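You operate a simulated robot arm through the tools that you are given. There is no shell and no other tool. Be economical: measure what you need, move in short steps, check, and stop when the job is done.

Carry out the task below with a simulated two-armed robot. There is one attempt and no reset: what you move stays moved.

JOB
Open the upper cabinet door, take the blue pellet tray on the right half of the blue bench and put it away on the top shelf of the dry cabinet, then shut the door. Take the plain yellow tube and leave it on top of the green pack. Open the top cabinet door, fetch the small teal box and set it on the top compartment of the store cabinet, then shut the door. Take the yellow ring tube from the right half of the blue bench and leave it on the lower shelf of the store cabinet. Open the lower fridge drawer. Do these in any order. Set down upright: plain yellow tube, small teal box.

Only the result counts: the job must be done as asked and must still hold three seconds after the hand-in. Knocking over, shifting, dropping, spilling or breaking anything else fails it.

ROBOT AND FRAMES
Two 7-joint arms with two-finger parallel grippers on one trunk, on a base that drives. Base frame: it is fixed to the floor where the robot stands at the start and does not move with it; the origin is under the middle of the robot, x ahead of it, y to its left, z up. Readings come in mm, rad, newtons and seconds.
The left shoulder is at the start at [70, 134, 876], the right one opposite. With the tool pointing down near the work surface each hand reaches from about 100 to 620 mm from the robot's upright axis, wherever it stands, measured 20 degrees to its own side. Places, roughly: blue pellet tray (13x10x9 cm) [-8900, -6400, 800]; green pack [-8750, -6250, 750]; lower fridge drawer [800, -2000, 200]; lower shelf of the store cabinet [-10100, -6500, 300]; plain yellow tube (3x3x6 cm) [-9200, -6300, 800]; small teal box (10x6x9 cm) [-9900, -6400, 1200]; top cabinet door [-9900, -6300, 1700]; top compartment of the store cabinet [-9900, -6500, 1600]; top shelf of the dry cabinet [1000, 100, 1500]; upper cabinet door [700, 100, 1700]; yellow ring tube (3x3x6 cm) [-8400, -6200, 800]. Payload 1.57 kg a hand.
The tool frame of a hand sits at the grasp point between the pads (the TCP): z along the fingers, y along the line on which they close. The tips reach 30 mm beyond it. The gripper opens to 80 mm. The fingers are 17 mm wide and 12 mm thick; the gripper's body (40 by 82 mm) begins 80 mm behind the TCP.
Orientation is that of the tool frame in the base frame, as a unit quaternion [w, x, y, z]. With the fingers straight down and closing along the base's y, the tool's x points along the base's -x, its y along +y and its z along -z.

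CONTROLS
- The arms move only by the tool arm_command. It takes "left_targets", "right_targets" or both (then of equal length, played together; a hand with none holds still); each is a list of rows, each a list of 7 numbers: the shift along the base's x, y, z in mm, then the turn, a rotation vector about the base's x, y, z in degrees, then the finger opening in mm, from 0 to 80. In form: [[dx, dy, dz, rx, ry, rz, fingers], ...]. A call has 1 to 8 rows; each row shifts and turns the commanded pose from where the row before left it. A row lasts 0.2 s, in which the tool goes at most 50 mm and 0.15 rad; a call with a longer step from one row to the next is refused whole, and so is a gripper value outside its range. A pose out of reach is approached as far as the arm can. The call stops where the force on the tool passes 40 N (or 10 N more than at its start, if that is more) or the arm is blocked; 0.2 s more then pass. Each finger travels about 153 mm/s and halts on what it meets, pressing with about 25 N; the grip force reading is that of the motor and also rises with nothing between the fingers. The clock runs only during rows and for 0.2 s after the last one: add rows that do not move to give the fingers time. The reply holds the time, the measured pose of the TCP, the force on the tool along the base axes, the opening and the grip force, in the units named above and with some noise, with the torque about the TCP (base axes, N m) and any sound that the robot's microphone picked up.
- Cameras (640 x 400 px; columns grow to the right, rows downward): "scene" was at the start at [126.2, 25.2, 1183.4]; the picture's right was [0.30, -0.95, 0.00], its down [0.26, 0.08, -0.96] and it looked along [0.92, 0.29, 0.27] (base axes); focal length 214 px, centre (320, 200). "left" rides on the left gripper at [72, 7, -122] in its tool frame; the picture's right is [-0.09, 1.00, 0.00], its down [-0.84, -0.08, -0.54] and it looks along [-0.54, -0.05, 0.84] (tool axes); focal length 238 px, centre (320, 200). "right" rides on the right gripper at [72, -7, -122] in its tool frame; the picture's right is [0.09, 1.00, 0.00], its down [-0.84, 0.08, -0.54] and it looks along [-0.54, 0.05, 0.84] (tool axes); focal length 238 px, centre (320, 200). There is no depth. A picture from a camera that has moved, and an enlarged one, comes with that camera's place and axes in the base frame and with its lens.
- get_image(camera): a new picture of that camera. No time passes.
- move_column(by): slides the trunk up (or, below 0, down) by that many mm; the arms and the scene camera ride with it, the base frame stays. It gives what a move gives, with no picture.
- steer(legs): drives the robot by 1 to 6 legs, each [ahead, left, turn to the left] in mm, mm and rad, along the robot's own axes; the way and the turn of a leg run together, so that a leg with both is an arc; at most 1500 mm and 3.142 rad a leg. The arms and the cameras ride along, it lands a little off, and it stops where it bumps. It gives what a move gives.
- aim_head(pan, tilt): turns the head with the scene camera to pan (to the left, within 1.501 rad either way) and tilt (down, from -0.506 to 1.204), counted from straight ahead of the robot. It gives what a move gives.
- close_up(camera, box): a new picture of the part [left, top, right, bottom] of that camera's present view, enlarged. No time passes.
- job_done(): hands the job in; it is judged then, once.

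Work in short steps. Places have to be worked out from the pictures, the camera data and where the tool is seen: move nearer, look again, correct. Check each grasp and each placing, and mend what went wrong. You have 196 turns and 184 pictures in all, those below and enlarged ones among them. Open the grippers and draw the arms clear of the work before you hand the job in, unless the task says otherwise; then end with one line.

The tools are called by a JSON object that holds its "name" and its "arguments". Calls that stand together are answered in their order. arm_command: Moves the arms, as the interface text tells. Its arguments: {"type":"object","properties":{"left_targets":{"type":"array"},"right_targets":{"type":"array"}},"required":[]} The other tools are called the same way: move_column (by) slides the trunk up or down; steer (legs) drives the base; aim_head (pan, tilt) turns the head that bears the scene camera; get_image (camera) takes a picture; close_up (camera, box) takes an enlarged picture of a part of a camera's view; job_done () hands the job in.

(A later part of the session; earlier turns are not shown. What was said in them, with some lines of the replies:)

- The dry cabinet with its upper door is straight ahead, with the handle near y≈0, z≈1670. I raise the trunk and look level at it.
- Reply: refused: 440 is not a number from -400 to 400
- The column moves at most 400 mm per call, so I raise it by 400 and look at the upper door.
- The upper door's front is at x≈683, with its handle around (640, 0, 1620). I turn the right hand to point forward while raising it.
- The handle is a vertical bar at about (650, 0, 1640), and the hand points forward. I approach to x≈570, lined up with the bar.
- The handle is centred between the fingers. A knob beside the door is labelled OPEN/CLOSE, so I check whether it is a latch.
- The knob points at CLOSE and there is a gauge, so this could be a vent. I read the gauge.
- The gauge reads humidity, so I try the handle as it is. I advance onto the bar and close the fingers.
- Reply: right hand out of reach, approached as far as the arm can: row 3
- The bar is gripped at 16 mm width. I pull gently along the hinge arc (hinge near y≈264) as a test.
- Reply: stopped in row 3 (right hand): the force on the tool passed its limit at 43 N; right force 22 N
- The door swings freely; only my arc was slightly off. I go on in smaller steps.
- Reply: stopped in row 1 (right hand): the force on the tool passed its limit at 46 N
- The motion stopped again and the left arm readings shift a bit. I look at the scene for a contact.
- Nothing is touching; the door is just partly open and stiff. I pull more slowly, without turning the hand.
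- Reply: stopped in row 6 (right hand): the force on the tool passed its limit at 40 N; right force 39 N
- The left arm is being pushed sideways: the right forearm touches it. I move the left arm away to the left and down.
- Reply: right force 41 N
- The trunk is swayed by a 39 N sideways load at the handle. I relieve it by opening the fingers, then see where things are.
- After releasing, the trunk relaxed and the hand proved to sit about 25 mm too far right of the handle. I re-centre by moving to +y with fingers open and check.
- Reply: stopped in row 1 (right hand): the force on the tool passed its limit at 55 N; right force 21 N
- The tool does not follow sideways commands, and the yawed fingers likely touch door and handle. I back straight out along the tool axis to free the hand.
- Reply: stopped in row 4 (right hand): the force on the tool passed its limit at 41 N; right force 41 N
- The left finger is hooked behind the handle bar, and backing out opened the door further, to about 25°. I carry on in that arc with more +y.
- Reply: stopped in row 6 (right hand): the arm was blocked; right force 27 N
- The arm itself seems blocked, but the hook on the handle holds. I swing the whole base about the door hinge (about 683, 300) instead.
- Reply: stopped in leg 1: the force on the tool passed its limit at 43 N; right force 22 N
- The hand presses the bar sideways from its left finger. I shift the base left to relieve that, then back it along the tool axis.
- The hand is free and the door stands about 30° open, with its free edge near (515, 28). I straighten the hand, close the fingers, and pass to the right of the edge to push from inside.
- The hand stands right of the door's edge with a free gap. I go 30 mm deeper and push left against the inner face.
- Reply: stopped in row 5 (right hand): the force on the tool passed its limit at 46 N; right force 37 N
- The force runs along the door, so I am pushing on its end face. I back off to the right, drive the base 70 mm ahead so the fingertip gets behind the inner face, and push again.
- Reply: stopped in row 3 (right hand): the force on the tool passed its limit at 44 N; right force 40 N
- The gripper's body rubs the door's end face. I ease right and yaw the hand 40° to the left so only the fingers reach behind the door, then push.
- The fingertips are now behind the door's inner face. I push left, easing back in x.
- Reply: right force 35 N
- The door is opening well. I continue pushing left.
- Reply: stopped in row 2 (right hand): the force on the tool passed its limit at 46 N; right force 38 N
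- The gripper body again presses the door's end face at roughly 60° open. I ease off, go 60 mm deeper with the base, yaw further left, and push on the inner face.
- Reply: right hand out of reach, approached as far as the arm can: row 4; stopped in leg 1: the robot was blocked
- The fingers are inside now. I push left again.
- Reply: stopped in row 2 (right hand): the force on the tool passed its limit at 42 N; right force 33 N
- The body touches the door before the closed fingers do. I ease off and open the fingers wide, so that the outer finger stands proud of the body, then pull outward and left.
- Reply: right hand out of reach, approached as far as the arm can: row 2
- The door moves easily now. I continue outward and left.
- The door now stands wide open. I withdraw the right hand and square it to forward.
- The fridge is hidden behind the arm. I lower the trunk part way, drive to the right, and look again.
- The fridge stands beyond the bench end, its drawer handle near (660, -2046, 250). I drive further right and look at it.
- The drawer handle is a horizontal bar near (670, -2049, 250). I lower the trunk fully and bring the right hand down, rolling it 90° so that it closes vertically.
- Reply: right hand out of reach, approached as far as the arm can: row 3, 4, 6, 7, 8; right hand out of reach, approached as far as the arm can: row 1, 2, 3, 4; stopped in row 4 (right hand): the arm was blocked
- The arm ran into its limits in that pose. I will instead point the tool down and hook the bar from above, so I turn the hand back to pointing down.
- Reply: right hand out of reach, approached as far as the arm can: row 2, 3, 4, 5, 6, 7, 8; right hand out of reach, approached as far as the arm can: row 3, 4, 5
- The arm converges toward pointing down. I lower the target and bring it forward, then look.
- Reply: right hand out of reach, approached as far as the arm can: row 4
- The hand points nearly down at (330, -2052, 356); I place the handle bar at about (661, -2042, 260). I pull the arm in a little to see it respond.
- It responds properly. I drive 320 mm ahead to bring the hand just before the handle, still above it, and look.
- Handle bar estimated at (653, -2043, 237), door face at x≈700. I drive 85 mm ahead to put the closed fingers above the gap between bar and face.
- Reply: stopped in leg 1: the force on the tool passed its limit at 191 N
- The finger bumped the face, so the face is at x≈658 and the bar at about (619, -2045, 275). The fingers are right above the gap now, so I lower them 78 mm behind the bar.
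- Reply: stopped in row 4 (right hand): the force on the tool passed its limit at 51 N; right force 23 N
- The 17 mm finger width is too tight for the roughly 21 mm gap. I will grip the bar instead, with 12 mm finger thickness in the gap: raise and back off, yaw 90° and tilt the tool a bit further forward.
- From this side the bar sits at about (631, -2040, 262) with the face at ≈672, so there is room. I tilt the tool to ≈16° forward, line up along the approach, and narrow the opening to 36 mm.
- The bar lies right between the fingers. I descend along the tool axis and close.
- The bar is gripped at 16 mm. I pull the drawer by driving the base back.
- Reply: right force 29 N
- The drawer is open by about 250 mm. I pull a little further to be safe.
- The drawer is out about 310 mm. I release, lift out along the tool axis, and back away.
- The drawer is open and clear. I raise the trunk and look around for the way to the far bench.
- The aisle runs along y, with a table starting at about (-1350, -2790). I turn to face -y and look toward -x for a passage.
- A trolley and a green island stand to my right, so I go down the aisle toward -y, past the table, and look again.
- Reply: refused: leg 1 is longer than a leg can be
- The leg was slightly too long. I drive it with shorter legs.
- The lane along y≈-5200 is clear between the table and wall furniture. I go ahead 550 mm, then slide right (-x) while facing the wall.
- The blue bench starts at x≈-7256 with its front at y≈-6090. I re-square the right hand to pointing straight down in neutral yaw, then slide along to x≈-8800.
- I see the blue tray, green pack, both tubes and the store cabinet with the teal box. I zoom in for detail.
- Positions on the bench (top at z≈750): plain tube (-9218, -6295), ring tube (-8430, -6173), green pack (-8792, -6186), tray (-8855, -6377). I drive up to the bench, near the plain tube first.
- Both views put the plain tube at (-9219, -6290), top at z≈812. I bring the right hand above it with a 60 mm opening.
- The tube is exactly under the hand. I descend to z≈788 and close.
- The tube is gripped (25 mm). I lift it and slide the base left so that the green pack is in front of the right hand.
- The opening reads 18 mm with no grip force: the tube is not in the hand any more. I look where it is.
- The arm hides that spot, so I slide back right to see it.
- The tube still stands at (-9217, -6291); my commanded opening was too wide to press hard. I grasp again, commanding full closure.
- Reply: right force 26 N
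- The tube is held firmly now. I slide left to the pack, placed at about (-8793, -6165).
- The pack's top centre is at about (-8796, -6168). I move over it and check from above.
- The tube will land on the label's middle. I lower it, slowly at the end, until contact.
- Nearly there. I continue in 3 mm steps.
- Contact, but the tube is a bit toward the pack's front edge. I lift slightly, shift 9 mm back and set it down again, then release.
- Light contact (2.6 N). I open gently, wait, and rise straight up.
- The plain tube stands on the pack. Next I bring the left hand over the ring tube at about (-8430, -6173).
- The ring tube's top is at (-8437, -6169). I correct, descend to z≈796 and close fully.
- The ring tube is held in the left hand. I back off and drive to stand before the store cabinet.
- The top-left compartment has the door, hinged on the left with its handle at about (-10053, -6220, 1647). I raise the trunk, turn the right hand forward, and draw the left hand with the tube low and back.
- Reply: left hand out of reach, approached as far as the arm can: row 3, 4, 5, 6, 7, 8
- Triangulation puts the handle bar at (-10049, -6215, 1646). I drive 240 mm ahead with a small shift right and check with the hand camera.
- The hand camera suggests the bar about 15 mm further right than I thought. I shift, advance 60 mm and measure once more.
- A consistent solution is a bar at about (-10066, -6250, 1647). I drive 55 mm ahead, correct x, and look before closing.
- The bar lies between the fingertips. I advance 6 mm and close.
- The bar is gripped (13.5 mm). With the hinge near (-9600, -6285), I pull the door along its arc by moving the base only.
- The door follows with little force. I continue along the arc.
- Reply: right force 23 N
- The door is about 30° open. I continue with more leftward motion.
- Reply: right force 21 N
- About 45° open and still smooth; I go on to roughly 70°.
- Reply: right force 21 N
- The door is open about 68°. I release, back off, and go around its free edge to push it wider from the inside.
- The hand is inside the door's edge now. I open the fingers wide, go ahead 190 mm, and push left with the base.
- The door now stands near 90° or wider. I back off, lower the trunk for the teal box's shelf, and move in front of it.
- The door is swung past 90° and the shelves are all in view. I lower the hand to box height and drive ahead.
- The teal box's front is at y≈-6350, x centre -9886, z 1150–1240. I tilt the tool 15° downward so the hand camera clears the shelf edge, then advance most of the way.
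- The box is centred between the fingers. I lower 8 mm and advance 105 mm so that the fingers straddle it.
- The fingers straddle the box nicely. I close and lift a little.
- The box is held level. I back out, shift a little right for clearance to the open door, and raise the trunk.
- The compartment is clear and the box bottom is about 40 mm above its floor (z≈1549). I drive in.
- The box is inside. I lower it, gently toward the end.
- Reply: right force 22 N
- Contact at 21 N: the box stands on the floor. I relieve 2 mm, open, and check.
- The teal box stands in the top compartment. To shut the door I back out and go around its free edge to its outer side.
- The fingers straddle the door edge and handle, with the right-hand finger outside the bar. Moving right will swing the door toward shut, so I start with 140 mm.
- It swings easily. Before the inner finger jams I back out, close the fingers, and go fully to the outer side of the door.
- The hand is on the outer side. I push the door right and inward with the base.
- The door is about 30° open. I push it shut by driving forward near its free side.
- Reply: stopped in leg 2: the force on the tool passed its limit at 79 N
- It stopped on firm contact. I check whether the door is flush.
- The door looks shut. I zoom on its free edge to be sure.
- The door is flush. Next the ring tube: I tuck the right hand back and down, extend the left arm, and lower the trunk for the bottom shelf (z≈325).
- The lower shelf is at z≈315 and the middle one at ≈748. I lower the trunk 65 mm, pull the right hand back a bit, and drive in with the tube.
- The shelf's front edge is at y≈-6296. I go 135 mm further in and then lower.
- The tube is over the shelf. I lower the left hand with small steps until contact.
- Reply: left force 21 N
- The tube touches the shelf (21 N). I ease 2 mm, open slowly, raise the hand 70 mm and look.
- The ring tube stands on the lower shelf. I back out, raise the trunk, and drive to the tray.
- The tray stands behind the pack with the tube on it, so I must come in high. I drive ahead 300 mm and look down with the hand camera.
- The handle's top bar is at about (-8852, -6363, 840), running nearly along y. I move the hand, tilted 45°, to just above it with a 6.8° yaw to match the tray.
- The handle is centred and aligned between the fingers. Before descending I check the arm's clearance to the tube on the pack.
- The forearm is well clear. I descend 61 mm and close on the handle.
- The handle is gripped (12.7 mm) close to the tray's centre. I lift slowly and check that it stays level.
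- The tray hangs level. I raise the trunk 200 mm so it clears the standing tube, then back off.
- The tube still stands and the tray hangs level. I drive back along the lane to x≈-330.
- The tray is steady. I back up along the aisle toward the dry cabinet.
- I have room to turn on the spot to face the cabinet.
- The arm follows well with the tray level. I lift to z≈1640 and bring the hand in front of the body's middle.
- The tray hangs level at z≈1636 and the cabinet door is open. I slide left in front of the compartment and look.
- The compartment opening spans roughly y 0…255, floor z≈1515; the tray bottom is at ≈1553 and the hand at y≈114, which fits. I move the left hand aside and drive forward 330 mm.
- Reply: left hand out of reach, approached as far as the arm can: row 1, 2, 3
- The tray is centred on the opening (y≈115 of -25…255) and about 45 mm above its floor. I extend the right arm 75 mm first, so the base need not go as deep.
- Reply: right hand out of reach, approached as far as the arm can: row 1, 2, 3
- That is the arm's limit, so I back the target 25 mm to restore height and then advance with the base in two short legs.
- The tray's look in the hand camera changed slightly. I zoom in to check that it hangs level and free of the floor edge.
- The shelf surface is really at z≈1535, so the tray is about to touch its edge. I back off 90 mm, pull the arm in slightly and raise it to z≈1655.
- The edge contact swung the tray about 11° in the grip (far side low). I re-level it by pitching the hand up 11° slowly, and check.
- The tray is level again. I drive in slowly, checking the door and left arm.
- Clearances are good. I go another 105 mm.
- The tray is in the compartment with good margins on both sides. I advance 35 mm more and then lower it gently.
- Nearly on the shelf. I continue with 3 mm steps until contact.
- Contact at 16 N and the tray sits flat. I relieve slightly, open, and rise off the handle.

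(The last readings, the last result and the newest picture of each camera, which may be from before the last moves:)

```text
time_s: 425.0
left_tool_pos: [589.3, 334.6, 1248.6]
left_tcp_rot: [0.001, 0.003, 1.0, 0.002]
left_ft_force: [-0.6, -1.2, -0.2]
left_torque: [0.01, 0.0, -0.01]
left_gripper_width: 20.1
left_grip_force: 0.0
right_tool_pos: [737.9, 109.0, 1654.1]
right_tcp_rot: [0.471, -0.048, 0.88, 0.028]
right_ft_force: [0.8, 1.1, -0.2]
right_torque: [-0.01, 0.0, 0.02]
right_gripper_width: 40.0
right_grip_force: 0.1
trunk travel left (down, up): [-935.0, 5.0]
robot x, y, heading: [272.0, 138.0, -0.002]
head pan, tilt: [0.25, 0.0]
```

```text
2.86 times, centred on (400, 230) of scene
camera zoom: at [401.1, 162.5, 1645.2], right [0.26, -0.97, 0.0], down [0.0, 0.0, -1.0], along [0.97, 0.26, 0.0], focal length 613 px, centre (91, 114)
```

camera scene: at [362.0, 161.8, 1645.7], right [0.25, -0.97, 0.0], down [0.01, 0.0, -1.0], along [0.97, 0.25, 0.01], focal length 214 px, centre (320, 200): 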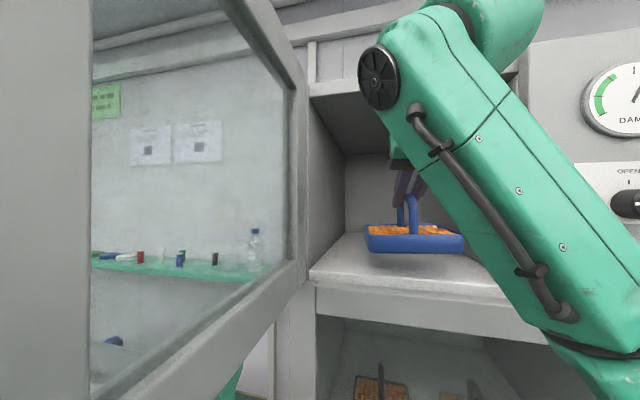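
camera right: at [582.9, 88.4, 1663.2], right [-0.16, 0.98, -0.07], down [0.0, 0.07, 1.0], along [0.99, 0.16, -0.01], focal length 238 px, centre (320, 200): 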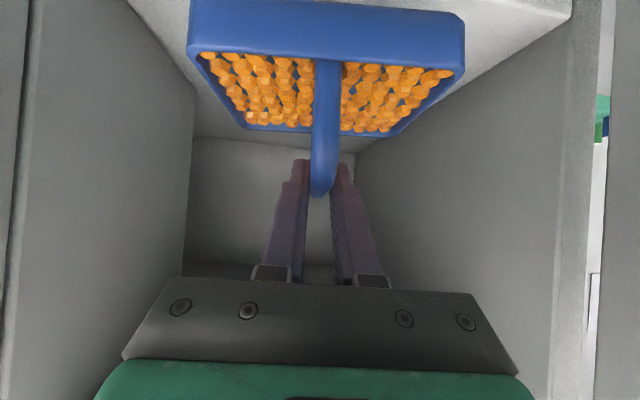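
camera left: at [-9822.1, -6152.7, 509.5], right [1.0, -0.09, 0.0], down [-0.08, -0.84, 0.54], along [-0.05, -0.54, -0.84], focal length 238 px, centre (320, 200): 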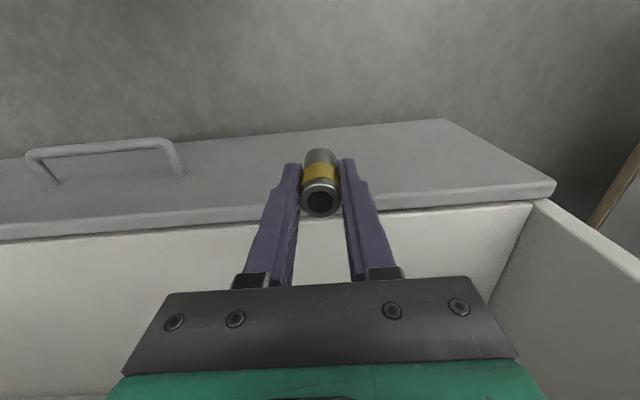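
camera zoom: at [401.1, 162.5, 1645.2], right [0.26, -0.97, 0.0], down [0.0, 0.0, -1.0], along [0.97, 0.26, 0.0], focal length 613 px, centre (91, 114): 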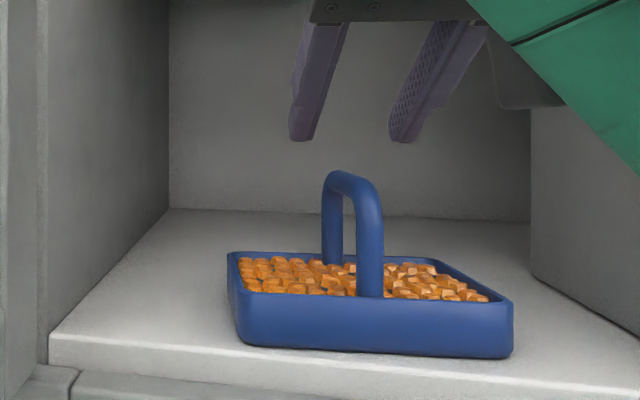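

The tray stands on the top shelf. I back out and go around the door's free edge to its outer side with closed fingers.

{"name": "steer", "arguments": {"legs": [[-440, 0, 0], [0, 285, 0]]}}

{"name": "arm_command", "arguments": {"right_targets": [[0, 0, 0, 0, 0, 0, 10], [0, 0, 0, 0, 0, 0, 0]]}}

{"name": "aim_head", "arguments": {"pan": 0.0, "tilt": 0.1}}

{"name": "get_image", "arguments": {"camera": "scene"}}

{"name": "get_image", "arguments": {"camera": "right"}}

```text
time_s: 429.2
left_tool_pos: [154.7, 619.2, 1247.6]
left_tcp_rot: [0.0, 0.002, 1.0, 0.003]
left_ft_force: [0.2, 0.8, 0.4]
left_torque: [0.03, 0.0, -0.03]
left_gripper_width: 20.0
left_grip_force: 0.0
right_tool_pos: [303.5, 393.6, 1651.9]
right_tcp_rot: [0.47, -0.047, 0.881, 0.029]
right_ft_force: [0.6, -0.1, 0.0]
right_torque: [0.05, 0.0, 0.03]
right_gripper_width: 40.1
right_grip_force: 0.1
trunk travel left (down, up): [-935.0, 5.0]
robot x, y, heading: [-171.5, 426.2, -0.0]
head pan, tilt: [0.25, 0.0]
```

```text
time_s: 429.8
left_tool_pos: [155.3, 620.2, 1247.5]
left_tcp_rot: [-0.001, 0.003, 1.0, 0.003]
left_ft_force: [-0.7, 0.0, 0.3]
left_torque: [0.01, -0.03, -0.03]
left_gripper_width: 20.0
left_grip_force: 0.0
right_tool_pos: [305.2, 395.5, 1651.7]
right_tcp_rot: [0.471, -0.047, 0.881, 0.028]
right_ft_force: [0.1, -0.8, -0.7]
right_torque: [-0.03, 0.04, 0.02]
right_gripper_width: 0.0
right_grip_force: 21.6
trunk travel left (down, up): [-935.0, 5.0]
robot x, y, heading: [-167.4, 423.1, -0.002]
head pan, tilt: [0.25, 0.0]
```

```text
time_s: 430.6
left_tool_pos: [156.1, 621.8, 1247.3]
left_tcp_rot: [-0.001, 0.003, 1.0, 0.002]
left_ft_force: [-0.3, -0.4, 0.0]
left_torque: [-0.04, 0.0, 0.05]
left_gripper_width: 19.9
left_grip_force: 0.0
right_tool_pos: [304.0, 397.9, 1653.3]
right_tcp_rot: [0.471, -0.047, 0.881, 0.027]
right_ft_force: [0.1, 0.5, 0.0]
right_torque: [-0.01, 0.02, 0.0]
right_gripper_width: 0.0
right_grip_force: 21.8
trunk travel left (down, up): [-935.0, 5.0]
robot x, y, heading: [-171.9, 421.4, -0.002]
head pan, tilt: [0.0, 0.099]
```

```text
23 pictures are left
camera scene: at [-26.7, 426.7, 1635.7], right [0.0, -1.0, 0.0], down [-0.1, 0.0, -1.0], along [1.0, 0.0, -0.1], focal length 214 px, centre (320, 200)
```

scene: 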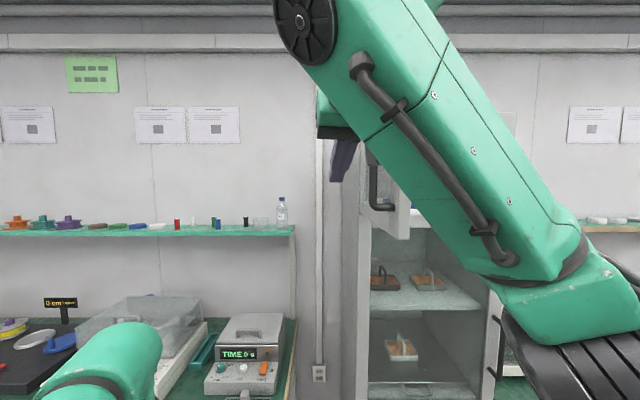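

```text
22 pictures are left
camera right: at [164.1, 375.3, 1659.1], right [-0.16, 0.98, -0.07], down [0.01, 0.07, 1.0], along [0.99, 0.16, -0.02], focal length 238 px, centre (320, 200)
```

right: 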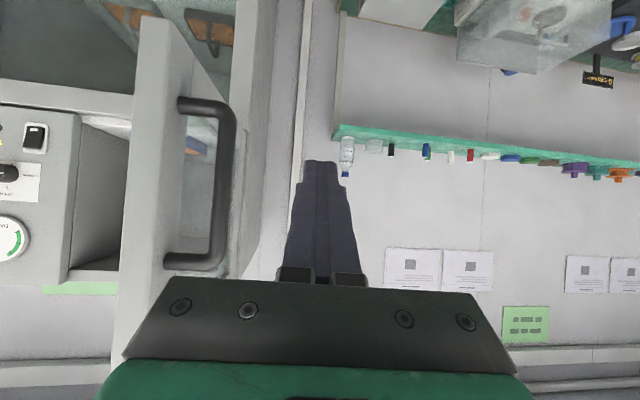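

The hand is on the outer side of door and handle. I go 160 mm ahead and push right.

{"name": "steer", "arguments": {"legs": [[160, 0, 0], [0, -130, 0]]}}

{"name": "get_image", "arguments": {"camera": "right"}}

```text
time_s: 432.9
left_tool_pos: [316.8, 496.6, 1247.0]
left_tcp_rot: [-0.001, 0.003, 1.0, 0.0]
left_ft_force: [0.2, 0.4, -0.2]
left_torque: [-0.01, 0.04, -0.01]
left_gripper_width: 20.1
left_grip_force: 0.1
right_tool_pos: [466.8, 274.2, 1651.7]
right_tcp_rot: [0.47, -0.049, 0.881, 0.026]
right_ft_force: [0.2, -0.6, 1.0]
right_torque: [-0.01, -0.03, -0.03]
right_gripper_width: 0.2
right_grip_force: 21.4
trunk travel left (down, up): [-935.0, 5.0]
robot x, y, heading: [-8.5, 295.3, 0.001]
head pan, tilt: [0.0, 0.099]
```

```text
21 pictures are left
camera right: at [325.9, 252.3, 1659.1], right [-0.16, 0.98, -0.08], down [0.01, 0.08, 1.0], along [0.99, 0.16, -0.02], focal length 238 px, centre (320, 200)
```

right: 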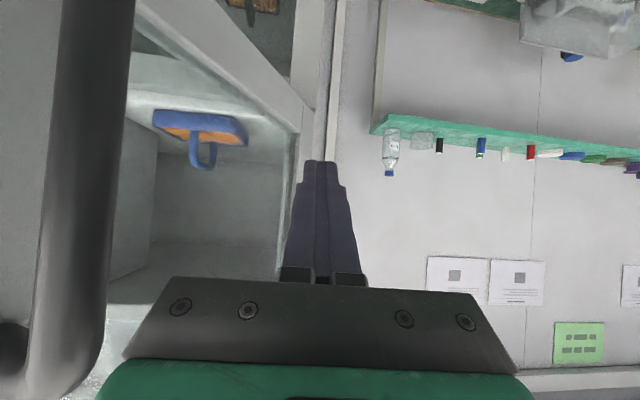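

The door is swinging shut. I continue right and forward.

{"name": "steer", "arguments": {"legs": [[40, -90, 0], [70, -70, 0]]}}

{"name": "get_image", "arguments": {"camera": "right"}}

```text
time_s: 434.8
left_tool_pos: [417.3, 341.3, 1248.2]
left_tcp_rot: [0.002, 0.002, 1.0, -0.001]
left_ft_force: [-0.7, 0.4, -0.3]
left_torque: [-0.06, -0.05, -0.01]
left_gripper_width: 20.2
left_grip_force: 0.1
right_tool_pos: [564.6, 119.1, 1656.2]
right_tcp_rot: [0.474, -0.05, 0.879, 0.023]
right_ft_force: [-1.1, 1.2, -0.5]
right_torque: [-0.03, -0.03, -0.13]
right_gripper_width: 0.1
right_grip_force: 21.5
trunk travel left (down, up): [-935.0, 5.0]
robot x, y, heading: [101.1, 134.9, 0.003]
head pan, tilt: [0.0, 0.099]
```

```text
20 pictures are left
camera right: at [424.2, 98.2, 1661.6], right [-0.16, 0.98, -0.08], down [0.0, 0.08, 1.0], along [0.99, 0.16, -0.01], focal length 238 px, centre (320, 200)
```

right: 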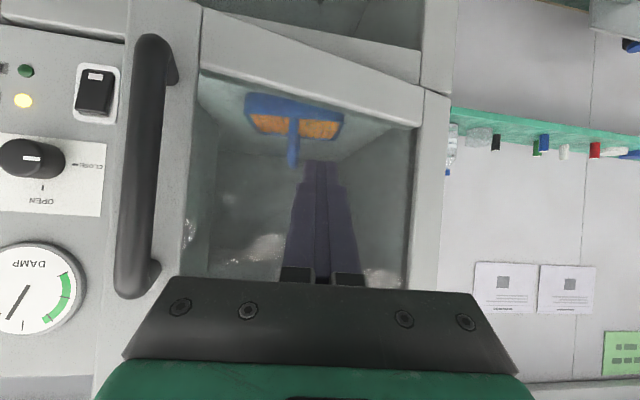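

The door is about 20° open and the hand now faces its glass. I avoid the glass: back off, lower the hand to the solid bottom frame (z≈1540) near the handle side, and push there.

{"name": "steer", "arguments": {"legs": [[-60, 0, 0], [0, -75, 0]]}}

{"name": "arm_command", "arguments": {"right_targets": [[0, 0, -32, 0, 0, 0, 0], [0, 0, -32, 0, 0, 0, 0], [0, 0, -33, 0, 0, 0, 0]]}}

{"name": "get_image", "arguments": {"camera": "right"}}

{"name": "get_image", "arguments": {"camera": "scene"}}

```text
time_s: 436.4
left_tool_pos: [370.1, 269.9, 1242.9]
left_tcp_rot: [-0.002, 0.002, 1.0, -0.002]
left_ft_force: [0.5, 0.6, -0.1]
left_torque: [-0.08, 0.02, 0.01]
left_gripper_width: 20.0
left_grip_force: 0.1
right_tool_pos: [520.5, 50.8, 1650.1]
right_tcp_rot: [0.468, -0.052, 0.882, 0.023]
right_ft_force: [0.4, 0.8, -0.3]
right_torque: [-0.04, 0.04, -0.09]
right_gripper_width: 0.1
right_grip_force: 21.5
trunk travel left (down, up): [-935.0, 5.0]
robot x, y, heading: [41.0, 62.1, 0.001]
head pan, tilt: [0.0, 0.099]
```

```text
time_s: 437.2
left_tool_pos: [368.4, 259.7, 1246.0]
left_tcp_rot: [-0.002, 0.001, 1.0, 0.003]
left_ft_force: [-0.4, 1.0, 0.9]
left_torque: [0.0, 0.02, 0.03]
left_gripper_width: 20.0
left_grip_force: 0.1
right_tool_pos: [516.8, 38.9, 1553.0]
right_tcp_rot: [0.47, -0.05, 0.881, 0.027]
right_ft_force: [0.1, 0.2, 0.0]
right_torque: [0.01, 0.01, 0.01]
right_gripper_width: 0.0
right_grip_force: 21.6
trunk travel left (down, up): [-935.0, 5.0]
robot x, y, heading: [40.4, 58.9, 0.001]
head pan, tilt: [0.0, 0.099]
```

```text
19 pictures are left
camera right: at [376.6, 15.5, 1560.1], right [-0.16, 0.98, -0.08], down [0.01, 0.08, 1.0], along [0.99, 0.16, -0.02], focal length 238 px, centre (320, 200)
```

right: 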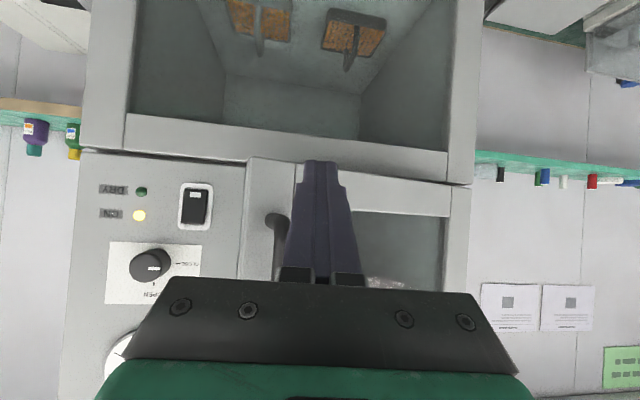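

```text
18 pictures are left
camera scene: at [187.0, 64.5, 1635.4], right [0.0, -1.0, 0.0], down [-0.1, 0.0, -0.99], along [0.99, 0.0, -0.1], focal length 214 px, centre (320, 200)
```

scene: 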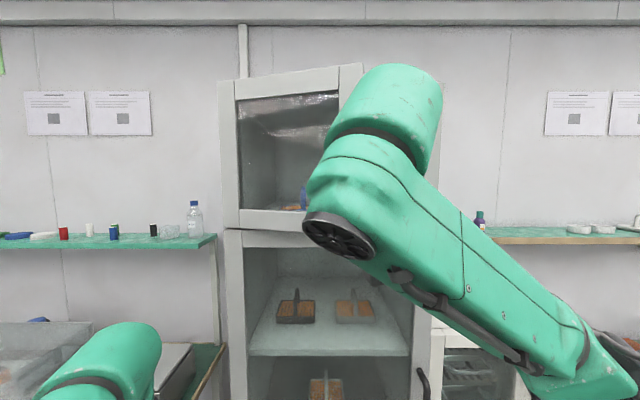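

The fingertip is at the height of the bottom frame. I drive forward to push the door shut.

{"name": "steer", "arguments": {"legs": [[80, 0, 0], [90, 0, 0]]}}

{"name": "get_image", "arguments": {"camera": "right"}}

```text
time_s: 438.9
left_tool_pos: [518.4, 258.8, 1249.2]
left_tcp_rot: [0.0, 0.002, 1.0, 0.003]
left_ft_force: [-0.1, -0.2, -0.4]
left_torque: [0.01, 0.02, -0.01]
left_gripper_width: 20.1
left_grip_force: 0.0
right_tool_pos: [656.3, 36.6, 1559.2]
right_tcp_rot: [0.472, -0.055, 0.879, 0.024]
right_ft_force: [-7.6, -3.5, -0.4]
right_torque: [-0.04, 0.14, -0.17]
right_gripper_width: 0.2
right_grip_force: 21.5
trunk travel left (down, up): [-935.0, 5.0]
robot x, y, heading: [202.2, 61.1, 0.002]
head pan, tilt: [0.0, 0.099]
stopped in leg 2: the force on the tool passed its limit at 163 N (the readings are from after the stop); the commanded pose is now the measured one
```

```text
17 pictures are left
camera right: at [516.9, 13.2, 1564.3], right [-0.17, 0.98, -0.09], down [0.0, 0.09, 1.0], along [0.99, 0.17, -0.02], focal length 238 px, centre (320, 200)
```

right: 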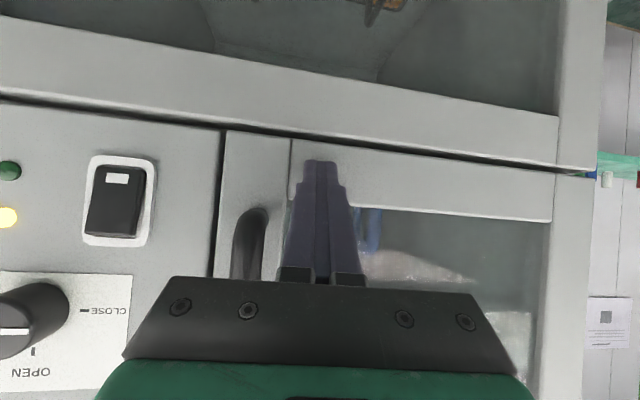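

The door is flush with its panel. I back off and check the closed door from a distance.

{"name": "steer", "arguments": {"legs": [[-450, 0, 0]]}}

{"name": "aim_head", "arguments": {"pan": 0.1, "tilt": 0.05}}

{"name": "get_image", "arguments": {"camera": "right"}}

{"name": "get_image", "arguments": {"camera": "scene"}}

```text
time_s: 441.7
left_tool_pos: [76.1, 259.0, 1246.8]
left_tcp_rot: [-0.002, 0.0, 1.0, 0.002]
left_ft_force: [0.4, 0.0, -0.5]
left_torque: [0.01, 0.04, 0.02]
left_gripper_width: 20.0
left_grip_force: 0.1
right_tool_pos: [216.4, 38.7, 1555.1]
right_tcp_rot: [0.469, -0.058, 0.881, 0.026]
right_ft_force: [0.4, 0.7, -0.4]
right_torque: [0.0, -0.02, 0.03]
right_gripper_width: 0.0
right_grip_force: 21.3
trunk travel left (down, up): [-935.0, 5.0]
robot x, y, heading: [-249.5, 61.1, 0.003]
head pan, tilt: [0.0, 0.099]
```

```text
time_s: 442.3
left_tool_pos: [74.9, 258.9, 1247.3]
left_tcp_rot: [-0.003, -0.001, 1.0, 0.003]
left_ft_force: [-0.5, -0.6, 0.1]
left_torque: [-0.01, 0.0, 0.0]
left_gripper_width: 20.1
left_grip_force: 0.1
right_tool_pos: [214.4, 40.5, 1554.5]
right_tcp_rot: [0.47, -0.059, 0.88, 0.026]
right_ft_force: [0.3, -1.1, -0.8]
right_torque: [0.0, -0.01, -0.01]
right_gripper_width: 0.0
right_grip_force: 21.4
trunk travel left (down, up): [-935.0, 5.0]
robot x, y, heading: [-251.6, 59.8, 0.006]
head pan, tilt: [0.099, 0.051]
```

```text
16 pictures are left
camera right: at [74.6, 15.4, 1562.8], right [-0.18, 0.98, -0.09], down [0.01, 0.09, 1.0], along [0.98, 0.18, -0.02], focal length 238 px, centre (320, 200)
```

right: 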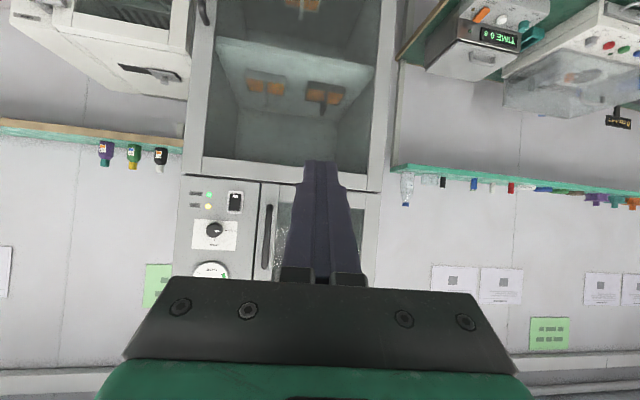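

```text
15 pictures are left
camera scene: at [-108.3, 72.5, 1640.0], right [0.1, -0.99, 0.0], down [-0.05, -0.01, -1.0], along [0.99, 0.1, -0.05], focal length 214 px, centre (320, 200)
```

scene: 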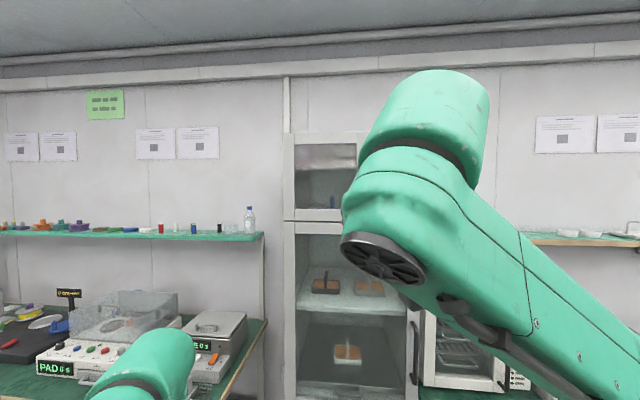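

The door is shut and the DRY lamp is lit again. I open both grippers and take one look at the fridge drawer.

{"name": "arm_command", "arguments": {"right_targets": [[0, 0, 0, 0, 0, 0, 40], [0, 0, 0, 0, 0, 0, 80], [0, 0, 0, 0, 0, 0, 80]], "left_targets": [[0, 0, 0, 0, 0, 0, 40], [0, 0, 0, 0, 0, 0, 80], [0, 0, 0, 0, 0, 0, 80]]}}

{"name": "steer", "arguments": {"legs": [[0, -900, 0]]}}

{"name": "aim_head", "arguments": {"pan": -0.9, "tilt": 0.7}}

{"name": "get_image", "arguments": {"camera": "scene"}}

```text
time_s: 443.1
left_tool_pos: [73.1, 260.1, 1247.3]
left_tcp_rot: [-0.002, -0.001, 1.0, 0.003]
left_ft_force: [-1.2, -0.1, -0.1]
left_torque: [-0.02, -0.02, 0.01]
left_gripper_width: 79.7
left_grip_force: 0.0
right_tool_pos: [213.6, 40.8, 1554.9]
right_tcp_rot: [0.469, -0.058, 0.881, 0.025]
right_ft_force: [0.5, 0.8, 0.2]
right_torque: [-0.02, 0.0, 0.01]
right_gripper_width: 79.8
right_grip_force: 0.0
trunk travel left (down, up): [-935.0, 5.0]
robot x, y, heading: [-249.6, 63.2, 0.001]
head pan, tilt: [0.099, 0.051]
```

```text
time_s: 447.9
left_tool_pos: [77.3, -633.5, 1246.3]
left_tcp_rot: [-0.001, -0.006, 1.0, 0.001]
left_ft_force: [-0.2, 0.3, -0.3]
left_torque: [-0.04, -0.01, 0.05]
left_gripper_width: 79.6
left_grip_force: 0.1
right_tool_pos: [219.5, -850.1, 1556.1]
right_tcp_rot: [0.469, -0.061, 0.881, 0.026]
right_ft_force: [0.4, -0.5, 0.3]
right_torque: [-0.01, -0.01, 0.0]
right_gripper_width: 79.8
right_grip_force: 0.0
trunk travel left (down, up): [-935.0, 5.0]
robot x, y, heading: [-246.1, -836.2, 0.011]
head pan, tilt: [0.099, 0.051]
```

```text
time_s: 449.1
left_tool_pos: [77.5, -632.5, 1247.9]
left_tcp_rot: [-0.002, -0.004, 1.0, 0.003]
left_ft_force: [-0.3, 0.2, -0.4]
left_torque: [0.02, -0.04, 0.0]
left_gripper_width: 80.0
left_grip_force: 0.0
right_tool_pos: [219.2, -851.4, 1555.9]
right_tcp_rot: [0.469, -0.061, 0.88, 0.027]
right_ft_force: [0.0, -0.2, -0.6]
right_torque: [0.01, 0.03, 0.01]
right_gripper_width: 80.0
right_grip_force: 0.0
trunk travel left (down, up): [-935.0, 5.0]
robot x, y, heading: [-243.3, -834.7, 0.009]
head pan, tilt: [-0.901, 0.7]
```

```text
14 pictures are left
camera scene: at [-140.9, -897.9, 1580.9], right [-0.78, -0.63, 0.0], down [-0.41, 0.5, -0.77], along [0.48, -0.59, -0.64], focal length 214 px, centre (320, 200)
```

scene: 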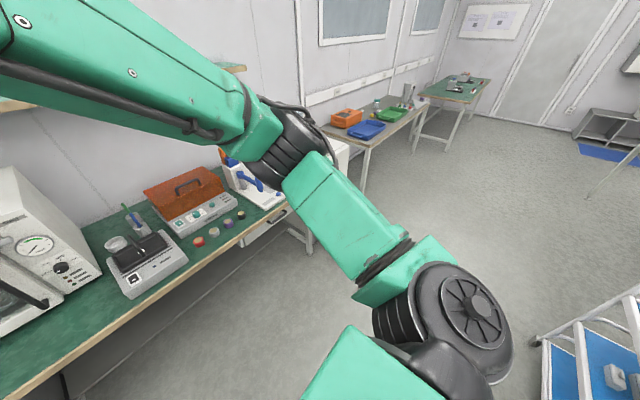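

The arm hides the drawer here, but it was seen open and nothing has touched it since. All the other results were checked, the grippers are open and the arms are clear, so I hand in.

{"name": "job_done", "arguments": {}}

```text
The job is handed in.
```

I finished all five parts and handed the job in. I saw each result right after doing it; the fridge drawer is the one I could not see again at the end, because the arm hid it.
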